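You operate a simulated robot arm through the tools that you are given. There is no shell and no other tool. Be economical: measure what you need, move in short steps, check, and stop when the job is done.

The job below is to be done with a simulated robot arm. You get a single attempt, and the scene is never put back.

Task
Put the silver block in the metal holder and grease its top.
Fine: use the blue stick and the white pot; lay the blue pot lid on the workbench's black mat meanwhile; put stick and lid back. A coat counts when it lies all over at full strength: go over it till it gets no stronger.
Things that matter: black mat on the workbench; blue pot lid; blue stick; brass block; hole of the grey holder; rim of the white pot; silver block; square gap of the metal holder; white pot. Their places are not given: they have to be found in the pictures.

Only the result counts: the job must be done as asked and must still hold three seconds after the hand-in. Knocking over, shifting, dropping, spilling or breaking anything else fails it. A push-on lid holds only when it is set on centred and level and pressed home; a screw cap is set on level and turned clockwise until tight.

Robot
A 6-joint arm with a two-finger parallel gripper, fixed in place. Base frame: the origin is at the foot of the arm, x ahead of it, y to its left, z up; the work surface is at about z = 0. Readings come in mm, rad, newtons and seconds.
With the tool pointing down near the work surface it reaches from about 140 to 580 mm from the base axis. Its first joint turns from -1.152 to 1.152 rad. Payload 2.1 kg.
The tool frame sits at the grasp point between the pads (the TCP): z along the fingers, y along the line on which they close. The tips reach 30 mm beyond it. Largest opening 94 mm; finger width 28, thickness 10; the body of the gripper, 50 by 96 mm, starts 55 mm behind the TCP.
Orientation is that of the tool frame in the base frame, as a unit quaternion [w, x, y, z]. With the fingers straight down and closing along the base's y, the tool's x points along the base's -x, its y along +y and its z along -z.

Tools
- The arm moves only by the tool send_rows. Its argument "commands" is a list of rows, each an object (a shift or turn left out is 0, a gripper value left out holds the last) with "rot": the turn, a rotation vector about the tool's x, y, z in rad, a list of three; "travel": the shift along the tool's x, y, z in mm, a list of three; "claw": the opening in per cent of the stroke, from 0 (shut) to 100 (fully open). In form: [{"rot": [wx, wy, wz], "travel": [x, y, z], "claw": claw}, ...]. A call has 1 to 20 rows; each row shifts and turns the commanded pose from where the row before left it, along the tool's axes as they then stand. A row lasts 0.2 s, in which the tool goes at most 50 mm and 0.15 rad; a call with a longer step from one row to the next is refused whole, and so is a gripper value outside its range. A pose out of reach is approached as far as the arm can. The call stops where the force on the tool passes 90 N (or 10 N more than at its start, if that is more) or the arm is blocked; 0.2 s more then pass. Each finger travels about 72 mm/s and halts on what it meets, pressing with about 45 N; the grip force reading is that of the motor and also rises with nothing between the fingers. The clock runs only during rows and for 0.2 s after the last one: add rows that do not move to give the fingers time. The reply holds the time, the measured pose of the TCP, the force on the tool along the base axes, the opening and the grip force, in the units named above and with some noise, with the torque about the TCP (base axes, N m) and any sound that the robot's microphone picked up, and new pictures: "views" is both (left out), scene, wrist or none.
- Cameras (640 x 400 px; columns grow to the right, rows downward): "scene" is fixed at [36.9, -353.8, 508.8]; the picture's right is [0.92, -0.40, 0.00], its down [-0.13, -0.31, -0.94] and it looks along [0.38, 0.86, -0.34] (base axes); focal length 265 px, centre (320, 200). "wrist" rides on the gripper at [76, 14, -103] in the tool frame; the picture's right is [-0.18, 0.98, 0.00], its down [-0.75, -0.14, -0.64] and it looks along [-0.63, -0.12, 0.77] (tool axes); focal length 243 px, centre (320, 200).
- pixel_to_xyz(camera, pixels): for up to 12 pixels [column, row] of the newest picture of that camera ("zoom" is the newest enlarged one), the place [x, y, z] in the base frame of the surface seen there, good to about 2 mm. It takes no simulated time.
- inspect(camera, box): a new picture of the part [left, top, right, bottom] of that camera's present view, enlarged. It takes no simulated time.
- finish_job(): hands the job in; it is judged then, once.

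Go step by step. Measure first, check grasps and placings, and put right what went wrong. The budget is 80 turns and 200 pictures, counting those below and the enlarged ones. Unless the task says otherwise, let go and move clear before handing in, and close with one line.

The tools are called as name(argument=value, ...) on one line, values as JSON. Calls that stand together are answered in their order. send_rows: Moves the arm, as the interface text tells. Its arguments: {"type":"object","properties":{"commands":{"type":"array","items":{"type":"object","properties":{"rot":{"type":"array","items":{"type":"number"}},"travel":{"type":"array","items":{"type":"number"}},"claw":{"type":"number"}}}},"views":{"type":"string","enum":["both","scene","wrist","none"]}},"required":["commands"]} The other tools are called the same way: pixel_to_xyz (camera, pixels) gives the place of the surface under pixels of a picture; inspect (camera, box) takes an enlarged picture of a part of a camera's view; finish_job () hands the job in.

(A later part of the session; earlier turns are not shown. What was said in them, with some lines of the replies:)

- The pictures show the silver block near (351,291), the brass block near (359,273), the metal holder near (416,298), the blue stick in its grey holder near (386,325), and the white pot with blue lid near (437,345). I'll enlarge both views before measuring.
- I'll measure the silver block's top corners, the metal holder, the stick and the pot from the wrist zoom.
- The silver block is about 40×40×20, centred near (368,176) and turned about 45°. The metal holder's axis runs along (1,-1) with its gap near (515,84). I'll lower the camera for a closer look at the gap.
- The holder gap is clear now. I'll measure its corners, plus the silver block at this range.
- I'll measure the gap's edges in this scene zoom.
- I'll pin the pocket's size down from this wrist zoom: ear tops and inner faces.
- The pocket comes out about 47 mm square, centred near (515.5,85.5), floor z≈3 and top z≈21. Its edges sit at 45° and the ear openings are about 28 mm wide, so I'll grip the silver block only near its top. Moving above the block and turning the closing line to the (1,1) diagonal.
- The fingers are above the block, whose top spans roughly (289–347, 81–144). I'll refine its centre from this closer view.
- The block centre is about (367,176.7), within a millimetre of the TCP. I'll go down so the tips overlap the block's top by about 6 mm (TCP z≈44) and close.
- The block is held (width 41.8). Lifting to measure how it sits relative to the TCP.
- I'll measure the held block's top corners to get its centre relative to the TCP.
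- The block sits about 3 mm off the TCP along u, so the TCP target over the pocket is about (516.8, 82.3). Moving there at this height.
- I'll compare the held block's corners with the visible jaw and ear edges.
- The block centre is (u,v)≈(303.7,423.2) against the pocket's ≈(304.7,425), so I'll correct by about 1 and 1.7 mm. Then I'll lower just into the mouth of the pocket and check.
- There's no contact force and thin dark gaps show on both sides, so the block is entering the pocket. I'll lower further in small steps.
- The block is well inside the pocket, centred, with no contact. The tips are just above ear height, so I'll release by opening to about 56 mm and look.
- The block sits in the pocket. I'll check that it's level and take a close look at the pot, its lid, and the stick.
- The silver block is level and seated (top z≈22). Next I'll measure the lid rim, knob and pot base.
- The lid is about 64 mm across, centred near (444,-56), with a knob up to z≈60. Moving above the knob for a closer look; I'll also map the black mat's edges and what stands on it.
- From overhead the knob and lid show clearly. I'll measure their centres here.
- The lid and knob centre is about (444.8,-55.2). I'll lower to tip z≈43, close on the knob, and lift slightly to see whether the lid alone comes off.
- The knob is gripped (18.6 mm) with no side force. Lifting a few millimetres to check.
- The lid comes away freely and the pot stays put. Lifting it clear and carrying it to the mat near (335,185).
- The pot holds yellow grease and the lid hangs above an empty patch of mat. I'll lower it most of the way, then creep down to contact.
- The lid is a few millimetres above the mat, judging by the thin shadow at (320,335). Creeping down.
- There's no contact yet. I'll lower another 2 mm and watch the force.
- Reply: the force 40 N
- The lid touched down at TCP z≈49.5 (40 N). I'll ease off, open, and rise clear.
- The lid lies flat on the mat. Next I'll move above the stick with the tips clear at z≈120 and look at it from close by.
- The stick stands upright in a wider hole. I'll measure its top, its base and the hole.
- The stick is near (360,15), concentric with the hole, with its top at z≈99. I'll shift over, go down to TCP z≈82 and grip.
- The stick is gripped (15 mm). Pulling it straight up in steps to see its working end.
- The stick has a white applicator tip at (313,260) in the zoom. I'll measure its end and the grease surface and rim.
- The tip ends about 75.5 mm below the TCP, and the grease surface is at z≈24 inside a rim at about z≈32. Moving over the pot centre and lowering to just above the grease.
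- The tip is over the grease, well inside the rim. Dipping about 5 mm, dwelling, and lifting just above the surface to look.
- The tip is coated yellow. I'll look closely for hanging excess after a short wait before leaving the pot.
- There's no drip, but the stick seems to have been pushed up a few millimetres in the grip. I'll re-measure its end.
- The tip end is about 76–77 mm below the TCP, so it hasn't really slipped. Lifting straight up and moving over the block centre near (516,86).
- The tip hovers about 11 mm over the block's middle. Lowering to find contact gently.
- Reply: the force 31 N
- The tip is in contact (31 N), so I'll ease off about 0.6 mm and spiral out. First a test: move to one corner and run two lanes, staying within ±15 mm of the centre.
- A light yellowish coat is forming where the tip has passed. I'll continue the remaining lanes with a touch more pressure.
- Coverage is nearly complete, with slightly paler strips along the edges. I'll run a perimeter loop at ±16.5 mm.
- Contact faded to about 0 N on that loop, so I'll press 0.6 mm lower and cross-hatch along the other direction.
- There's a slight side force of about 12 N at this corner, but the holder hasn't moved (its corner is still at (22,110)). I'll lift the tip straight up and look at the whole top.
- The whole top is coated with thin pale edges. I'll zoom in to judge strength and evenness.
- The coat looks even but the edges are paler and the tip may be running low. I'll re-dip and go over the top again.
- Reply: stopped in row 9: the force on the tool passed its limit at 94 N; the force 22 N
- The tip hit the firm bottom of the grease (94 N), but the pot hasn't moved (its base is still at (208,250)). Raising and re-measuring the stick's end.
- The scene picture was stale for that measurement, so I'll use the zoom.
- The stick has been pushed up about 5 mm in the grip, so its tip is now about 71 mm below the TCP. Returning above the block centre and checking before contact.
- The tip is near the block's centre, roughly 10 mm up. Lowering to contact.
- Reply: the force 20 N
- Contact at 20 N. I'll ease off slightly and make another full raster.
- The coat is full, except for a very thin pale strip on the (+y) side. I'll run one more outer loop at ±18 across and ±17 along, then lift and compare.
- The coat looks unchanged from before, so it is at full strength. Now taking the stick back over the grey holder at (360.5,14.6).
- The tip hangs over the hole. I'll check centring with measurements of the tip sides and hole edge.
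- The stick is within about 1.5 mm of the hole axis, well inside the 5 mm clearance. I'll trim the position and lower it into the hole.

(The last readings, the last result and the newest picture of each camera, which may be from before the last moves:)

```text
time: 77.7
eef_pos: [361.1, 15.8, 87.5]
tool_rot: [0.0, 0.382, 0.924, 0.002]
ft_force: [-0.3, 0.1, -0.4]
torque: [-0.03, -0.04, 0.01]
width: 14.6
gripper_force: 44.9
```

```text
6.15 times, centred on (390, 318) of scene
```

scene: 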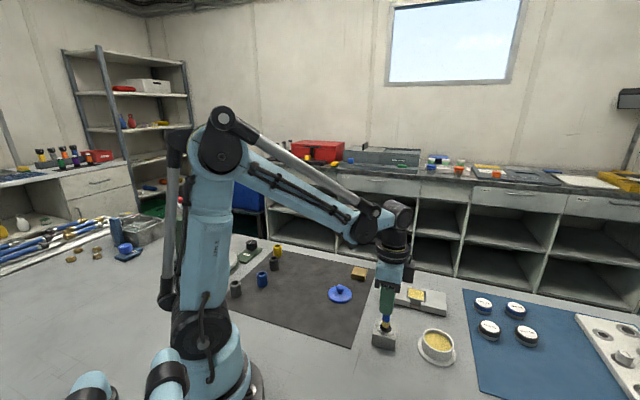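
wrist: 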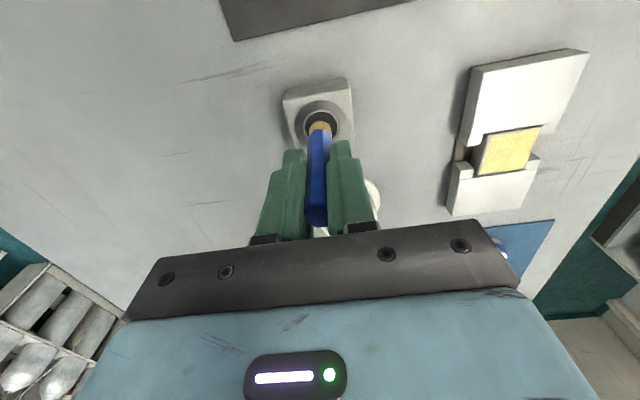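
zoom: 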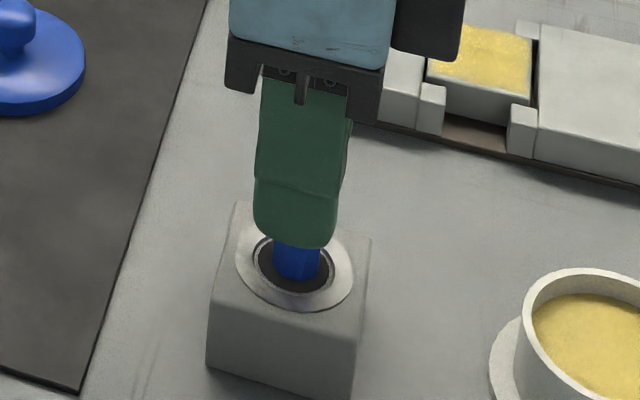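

The stick is in the hole with no contact force. Creeping down to its floor.

send_rows(commands=[{"travel": [0, 0, 3]}, {"travel": [0, 0, 2]}, {"travel": [0, 0, 1.5]}, {"travel": [0, 0, 1.5]}, {}], views="none")

```text
time: 78.9
eef_pos: [360.9, 15.8, 79.3]
tool_rot: [0.0, 0.382, 0.924, 0.002]
ft_force: [0.1, 0.9, 3.5]
torque: [-0.02, 0.04, 0.03]
width: 14.7
gripper_force: 44.9
```

send_rows(commands=[{"travel": [0, 0, 0.6]}, {}], views="none")

```text
time: 79.5
eef_pos: [359.6, 15.3, 78.8]
tool_rot: [-0.001, 0.382, 0.924, 0.002]
ft_force: [-0.6, 0.8, 15.5]
torque: [0.05, 0.05, 0.0]
width: 14.8
gripper_force: 45.0
```

The stick stands on the holder's floor (15 N). I'll ease off, open, and rise straight up.

send_rows(commands=[{"travel": [0, 0, -0.5]}, {}, {"claw": 25}, {"claw": 40}, {"claw": 60}, {}, {"travel": [0, 0, -20]}, {"travel": [0, 0, -30]}, {"travel": [0, 0, -30]}, {}], views="both")

inspect(camera="scene", box=[365, 285, 415, 350])

```text
time: 81.7
eef_pos: [361.8, 16.7, 160.3]
tool_rot: [0.0, 0.382, 0.924, 0.002]
ft_force: [0.5, -0.6, -1.1]
torque: [-0.02, -0.02, 0.01]
width: 56.3
gripper_force: 0.1
```

scene: 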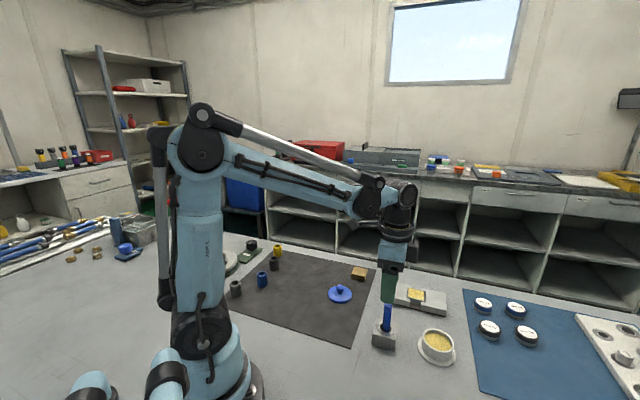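
wrist: 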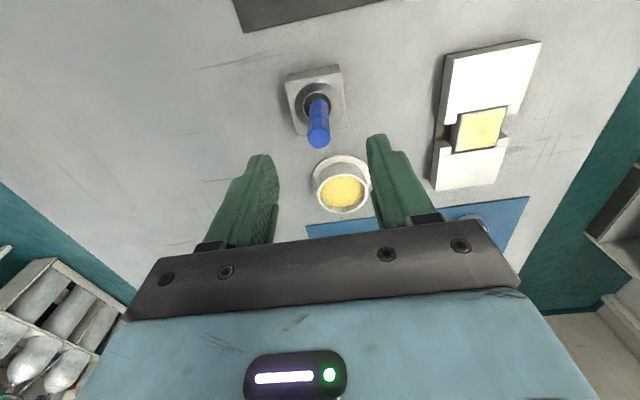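

```text
6.15 times, centred on (390, 318) of scene
```

zoom: 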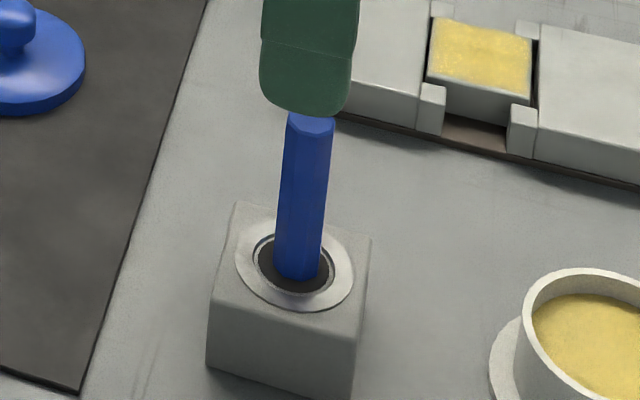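

The stick stands upright in its hole. Going back for the lid at (333,185.7).

send_rows(commands=[{"travel": [34.9, 25.1, 0]}, {"travel": [34.9, 25.1, 0]}, {"travel": [34.9, 25.1, 0]}, {"travel": [34.9, 25.1, 0]}, {"travel": [0, 0, 35]}, {}, {}], views="wrist")

inspect(camera="wrist", box=[240, 60, 400, 200])

pixel_to_xyz(camera="zoom", pixels=[[320, 150], [250, 120], [400, 120]])

```text
time: 83.3
eef_pos: [335.4, 185.8, 125.4]
tool_rot: [0.0, 0.382, 0.924, 0.002]
ft_force: [-0.2, 0.3, 0.3]
torque: [0.03, 0.01, 0.01]
width: 56.4
gripper_force: 0.1
```

wrist: 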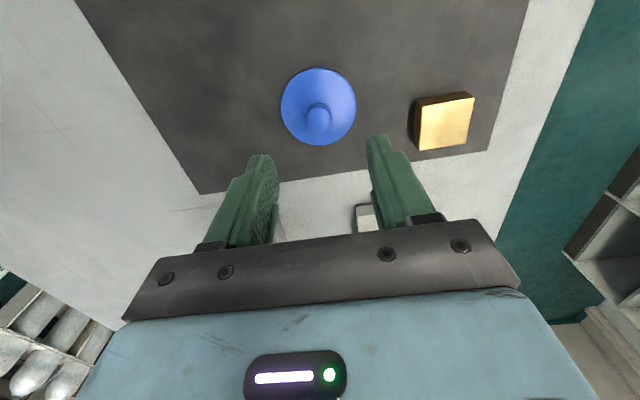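

```text
2.86 times, centred on (320, 130) of wrist
```

zoom: 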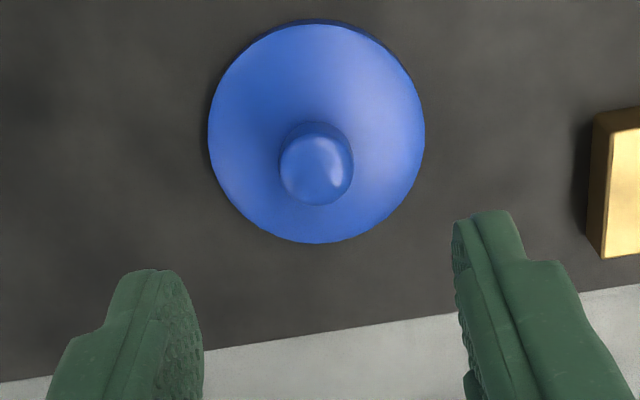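

```text
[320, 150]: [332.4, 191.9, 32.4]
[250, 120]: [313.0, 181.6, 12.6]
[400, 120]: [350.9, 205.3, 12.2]
```

pixel_to_xyz(camera="zoom", pixels=[[211, 135], [422, 135], [317, 27], [317, 240], [240, 60], [392, 212], [238, 210], [393, 60], [282, 167], [350, 167], [316, 203], [316, 140]])

```text
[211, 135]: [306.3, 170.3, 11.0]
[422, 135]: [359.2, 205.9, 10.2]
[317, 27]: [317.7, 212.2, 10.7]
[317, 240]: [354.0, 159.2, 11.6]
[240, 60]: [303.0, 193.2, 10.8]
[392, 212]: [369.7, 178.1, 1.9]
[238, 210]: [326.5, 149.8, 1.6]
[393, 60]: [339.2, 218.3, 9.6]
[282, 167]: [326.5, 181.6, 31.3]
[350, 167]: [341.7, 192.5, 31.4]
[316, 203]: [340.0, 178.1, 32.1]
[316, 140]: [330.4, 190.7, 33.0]
```

The knob centre agrees with the TCP within 1 mm. Lowering to the earlier grip height (TCP z≈50.5) and closing.

send_rows(commands=[{"travel": [0.6, 0, 30]}, {"travel": [0, 0, 30]}, {"travel": [0, 0, 14.5]}, {}, {"claw": 10}, {"claw": 10}, {"claw": 10}, {"claw": 10}, {"claw": 10}], views="none")

inspect(camera="scene", box=[310, 260, 370, 310])

```text
time: 85.3
eef_pos: [333.4, 184.7, 49.8]
tool_rot: [0.0, 0.381, 0.925, 0.001]
ft_force: [0.5, -0.1, -0.1]
torque: [0.01, 0.0, -0.01]
width: 18.5
gripper_force: 44.9
```

```text
8.00 times, centred on (340, 285) of scene
```

zoom: 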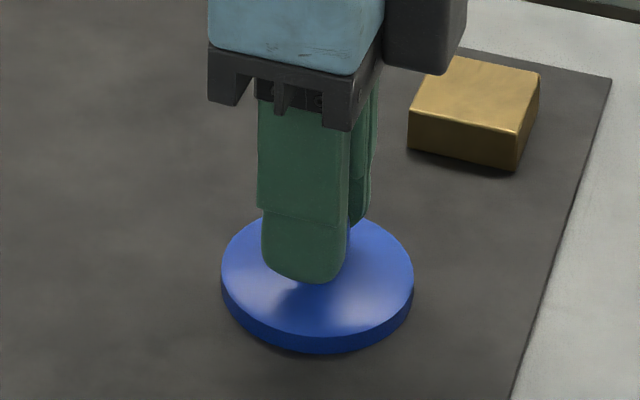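

The knob is gripped again (18.5 mm). Lifting and carrying it over the pot, staying high above the stick.

send_rows(commands=[{"travel": [0, 0, -20]}, {"travel": [0, 0, -45]}, {"travel": [0, 0, -45]}, {"travel": [0, 0, -10]}, {"travel": [-41.5, -15.3, 0]}, {"travel": [-41.5, -15.3, 0]}, {"travel": [-41.5, -15.3, 0]}, {"travel": [-41.5, -15.3, 0]}, {"travel": [-41.5, -15.3, 0]}, {"travel": [-41.5, -15.3, 0]}, {}, {"travel": [0, 0, 35]}, {"travel": [0, 0, 35]}, {}, {}], views="both")

inspect(camera="wrist", box=[240, 60, 400, 220])

inspect(camera="scene", box=[405, 300, 475, 370])

```text
time: 88.5
eef_pos: [444.9, -53.8, 96.6]
tool_rot: [0.0, 0.382, 0.924, 0.002]
ft_force: [0.2, 0.1, -0.6]
torque: [0.01, -0.01, 0.0]
width: 18.5
gripper_force: 45.7
```

scene: 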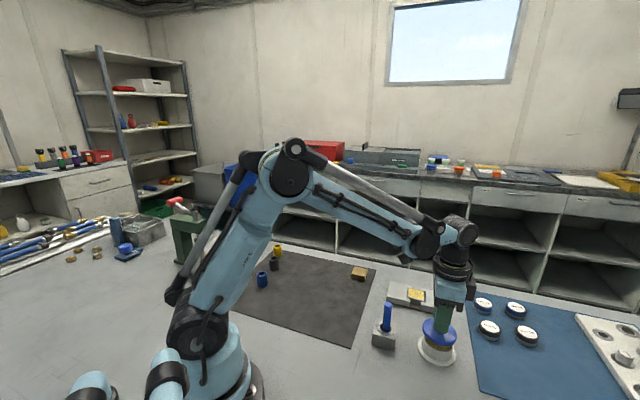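
wrist: 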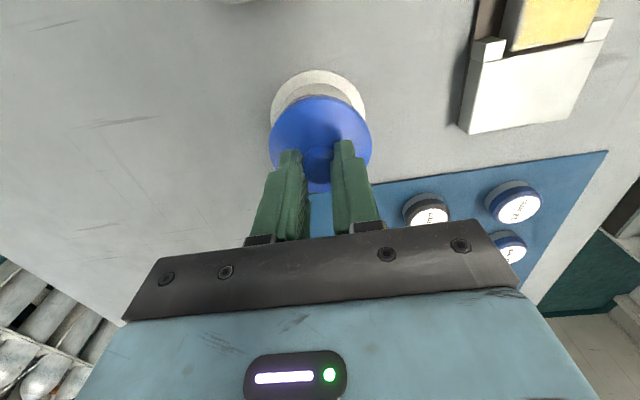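

```text
2.50 times, centred on (320, 140) of wrist
```

zoom: 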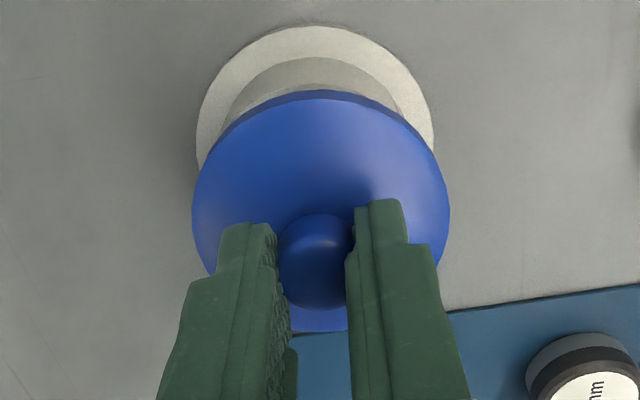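

```text
5.71 times, centred on (440, 335) of scene
```

zoom: 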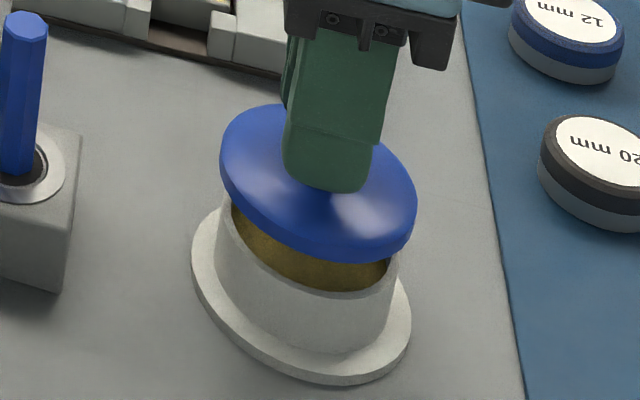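

I'll compare lid centre and pot centre in 3D before lowering.

pixel_to_xyz(camera="wrist", pixels=[[270.5, 146], [370.5, 146], [320, 97.5], [285, 112], [356, 112], [272.5, 112], [363.5, 112], [317, 72.5], [283, 86], [351, 86], [300, 75], [335, 75]])

pixel_to_xyz(camera="zoom", pixels=[[222, 150], [414, 225], [320, 250], [250, 115], [245, 205], [385, 250], [196, 250], [408, 330], [300, 372], [205, 220], [230, 320], [360, 378]])

```text
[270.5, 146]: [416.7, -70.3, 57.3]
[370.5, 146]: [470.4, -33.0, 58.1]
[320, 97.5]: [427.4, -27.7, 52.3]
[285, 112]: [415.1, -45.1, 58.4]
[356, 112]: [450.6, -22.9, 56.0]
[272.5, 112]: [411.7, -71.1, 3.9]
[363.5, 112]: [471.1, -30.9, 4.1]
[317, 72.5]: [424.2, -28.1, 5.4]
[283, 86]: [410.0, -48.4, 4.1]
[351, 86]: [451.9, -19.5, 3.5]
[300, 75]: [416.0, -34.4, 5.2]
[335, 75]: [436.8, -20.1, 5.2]
```

```text
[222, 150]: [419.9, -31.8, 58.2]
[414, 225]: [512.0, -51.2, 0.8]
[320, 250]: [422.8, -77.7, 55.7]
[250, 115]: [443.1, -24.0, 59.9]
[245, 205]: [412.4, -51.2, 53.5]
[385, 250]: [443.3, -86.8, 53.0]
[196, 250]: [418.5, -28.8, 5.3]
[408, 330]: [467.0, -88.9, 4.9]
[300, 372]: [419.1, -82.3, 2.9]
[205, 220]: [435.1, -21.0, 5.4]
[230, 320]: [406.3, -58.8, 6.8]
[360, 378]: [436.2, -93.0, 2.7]
```

The lid centre is about (445,-54.7) against the pot's (444.3,-56.2), so I'll trim ~1 mm toward -y and lower to just above the rim.

send_rows(commands=[{"travel": [-0.6, -0.9, 0]}, {"travel": [0, 0, 10]}, {"travel": [0, 0, 6]}, {}, {}], views="none")

inspect(camera="scene", box=[415, 310, 460, 365])

inspect(camera="wrist", box=[240, 50, 400, 210])

```text
time: 89.7
eef_pos: [444.4, -55.0, 81.5]
tool_rot: [0.0, 0.381, 0.924, 0.003]
ft_force: [0.0, -0.2, 0.3]
torque: [-0.02, -0.03, -0.01]
width: 18.7
gripper_force: 45.3
```

```text
7.27 times, centred on (438, 338) of scene
```

zoom: 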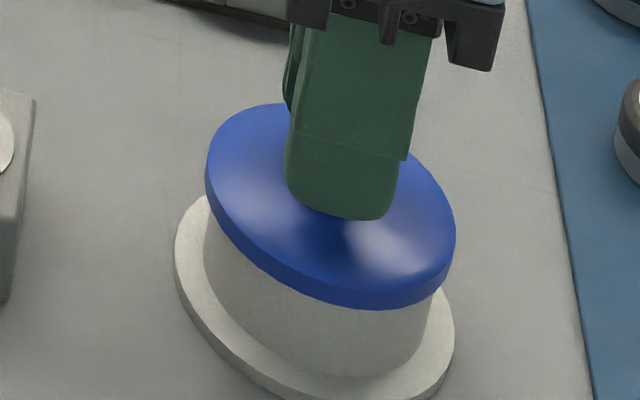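

```text
2.50 times, centred on (320, 130) of wrist
```

zoom: 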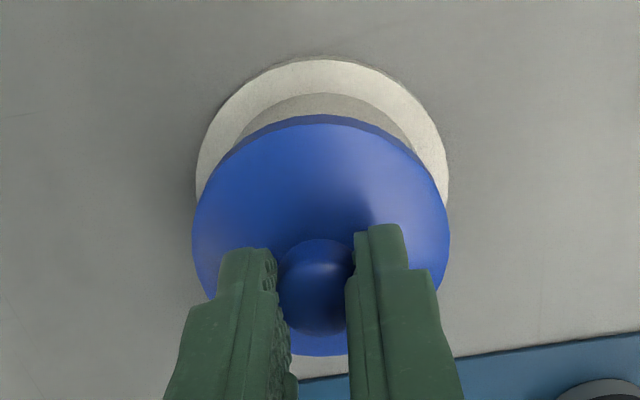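

In the wrist view the lid (192–450) and base disc (195–448) line up. Lowering gently to the rim.

send_rows(commands=[{"travel": [0, 0, 2]}, {"travel": [0, 0, 2]}, {"travel": [0, 0, 1.5]}, {"travel": [0, 0, 1]}, {}], views="none")

```text
time: 90.9
eef_pos: [444.0, -56.5, 75.6]
tool_rot: [0.0, 0.382, 0.924, 0.002]
ft_force: [0.4, 0.3, -0.3]
torque: [-0.01, 0.01, 0.01]
width: 18.6
gripper_force: 45.2
```

send_rows(commands=[{"travel": [0, 0, 1]}, {"travel": [0, 0, 0.8]}, {}], views="none")

```text
time: 91.7
eef_pos: [444.9, -56.6, 74.2]
tool_rot: [0.0, 0.382, 0.924, 0.002]
ft_force: [0.5, 0.3, 0.5]
torque: [-0.02, 0.01, -0.01]
width: 18.6
gripper_force: 44.3
```

No contact yet at 74.2; the original seated height was about 73.5. Going down a little more.

send_rows(commands=[{"travel": [0, 0, 0.8]}, {"travel": [0, 0, 0.7]}, {}], views="none")

inspect(camera="scene", box=[415, 310, 460, 365])

```text
time: 92.5
eef_pos: [444.9, -56.4, 73.1]
tool_rot: [0.0, 0.382, 0.924, 0.002]
ft_force: [2.6, 3.1, 10.8]
torque: [-0.06, 0.02, -0.01]
width: 18.7
gripper_force: 44.6
```

```text
7.27 times, centred on (438, 338) of scene
```

zoom: 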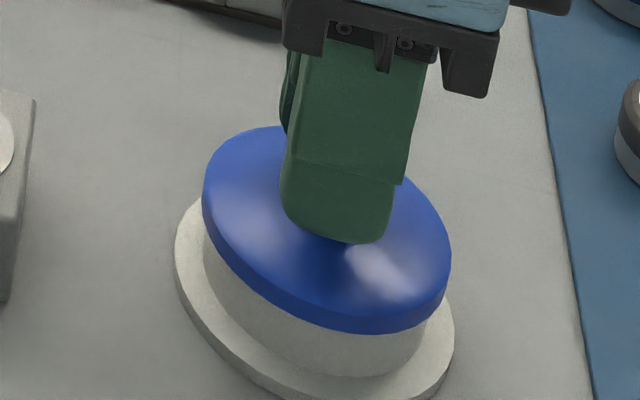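

The lid is in contact at its original seated height. I'll press it home firmly and read the force.

send_rows(commands=[{"travel": [0, 0, 0.7]}, {"travel": [0, 0, 0.6]}, {}, {}], views="none")

```text
time: 93.5
eef_pos: [443.7, -55.9, 72.5]
tool_rot: [0.0, 0.382, 0.924, 0.003]
ft_force: [4.0, 10.0, 38.4]
torque: [0.07, 0.1, 0.03]
width: 18.8
gripper_force: 45.6
```

It's firm at 38 N with the height unchanged, so the lid is home. Easing off, opening, rising clear and checking.

send_rows(commands=[{"travel": [0, 0, -1.2]}, {}, {"claw": 30}, {"claw": 45}, {"claw": 60}, {}, {"travel": [0, 0, -20]}, {"travel": [0, 0, -40]}, {"travel": [0, 0, -40]}, {"travel": [0, 0, -40]}, {}, {}], views="both")

inspect(camera="scene", box=[405, 315, 475, 375])

inspect(camera="scene", box=[330, 255, 470, 370])

inspect(camera="wrist", box=[240, 0, 560, 200])

```text
time: 96.1
eef_pos: [444.3, -58.0, 215.0]
tool_rot: [0.0, 0.381, 0.924, 0.003]
ft_force: [0.2, 0.4, 0.5]
torque: [0.03, -0.02, -0.01]
width: 56.6
gripper_force: 0.0
```

scene: 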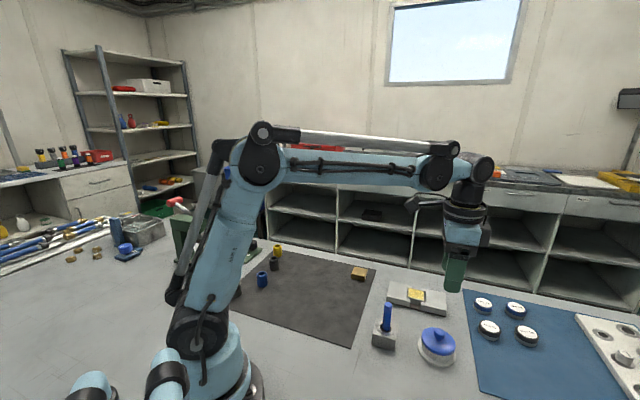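
wrist: 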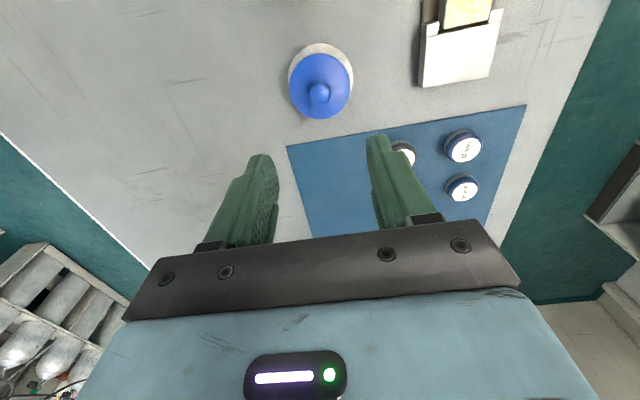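

```text
6.67 times, centred on (440, 345) of scene
```

zoom: 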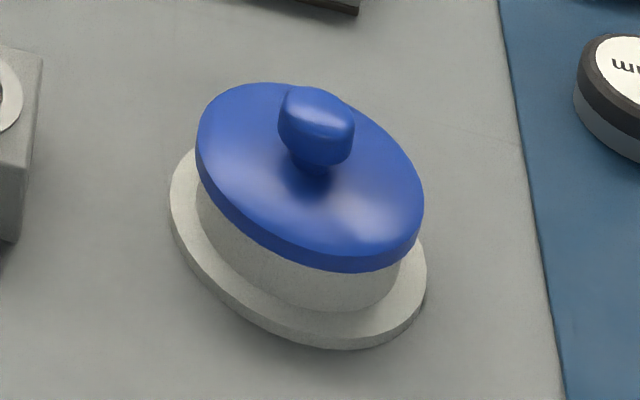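

```text
3.48 times, centred on (400, 312) of scene
```

zoom: 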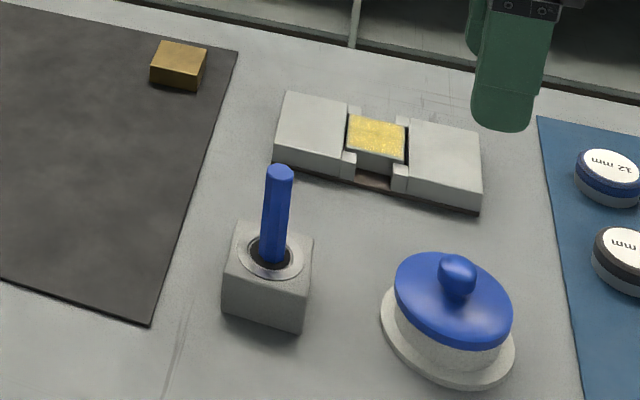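

```text
2.00 times, centred on (400, 100) of wrist
```

zoom: 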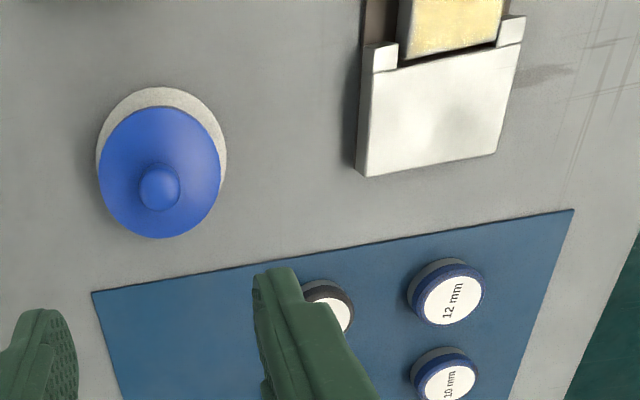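

The lid sits exactly as at the start, and the stick and pot are in place. One last close look at the coat.

inspect(camera="scene", box=[406, 283, 428, 305])

```text
16.00 times, centred on (417, 294) of scene
```

zoom: 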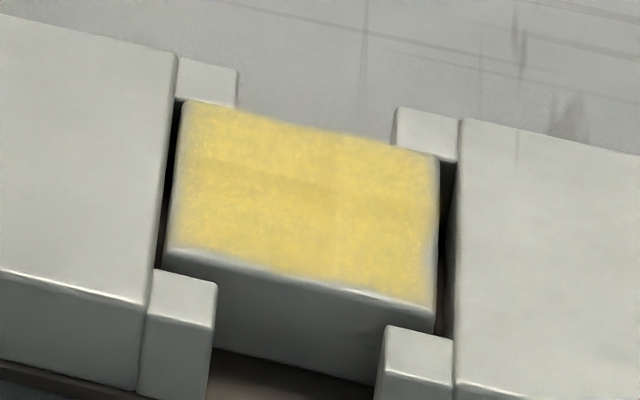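

The coat covers the whole top evenly out to the rounded edges, everything is back in place and the arm is clear. Handing in.

finish_job()

```text
The job is handed in.
```

The silver block sits in the metal holder with its top greased all over at full strength, and the blue stick and the pot lid are back in place.
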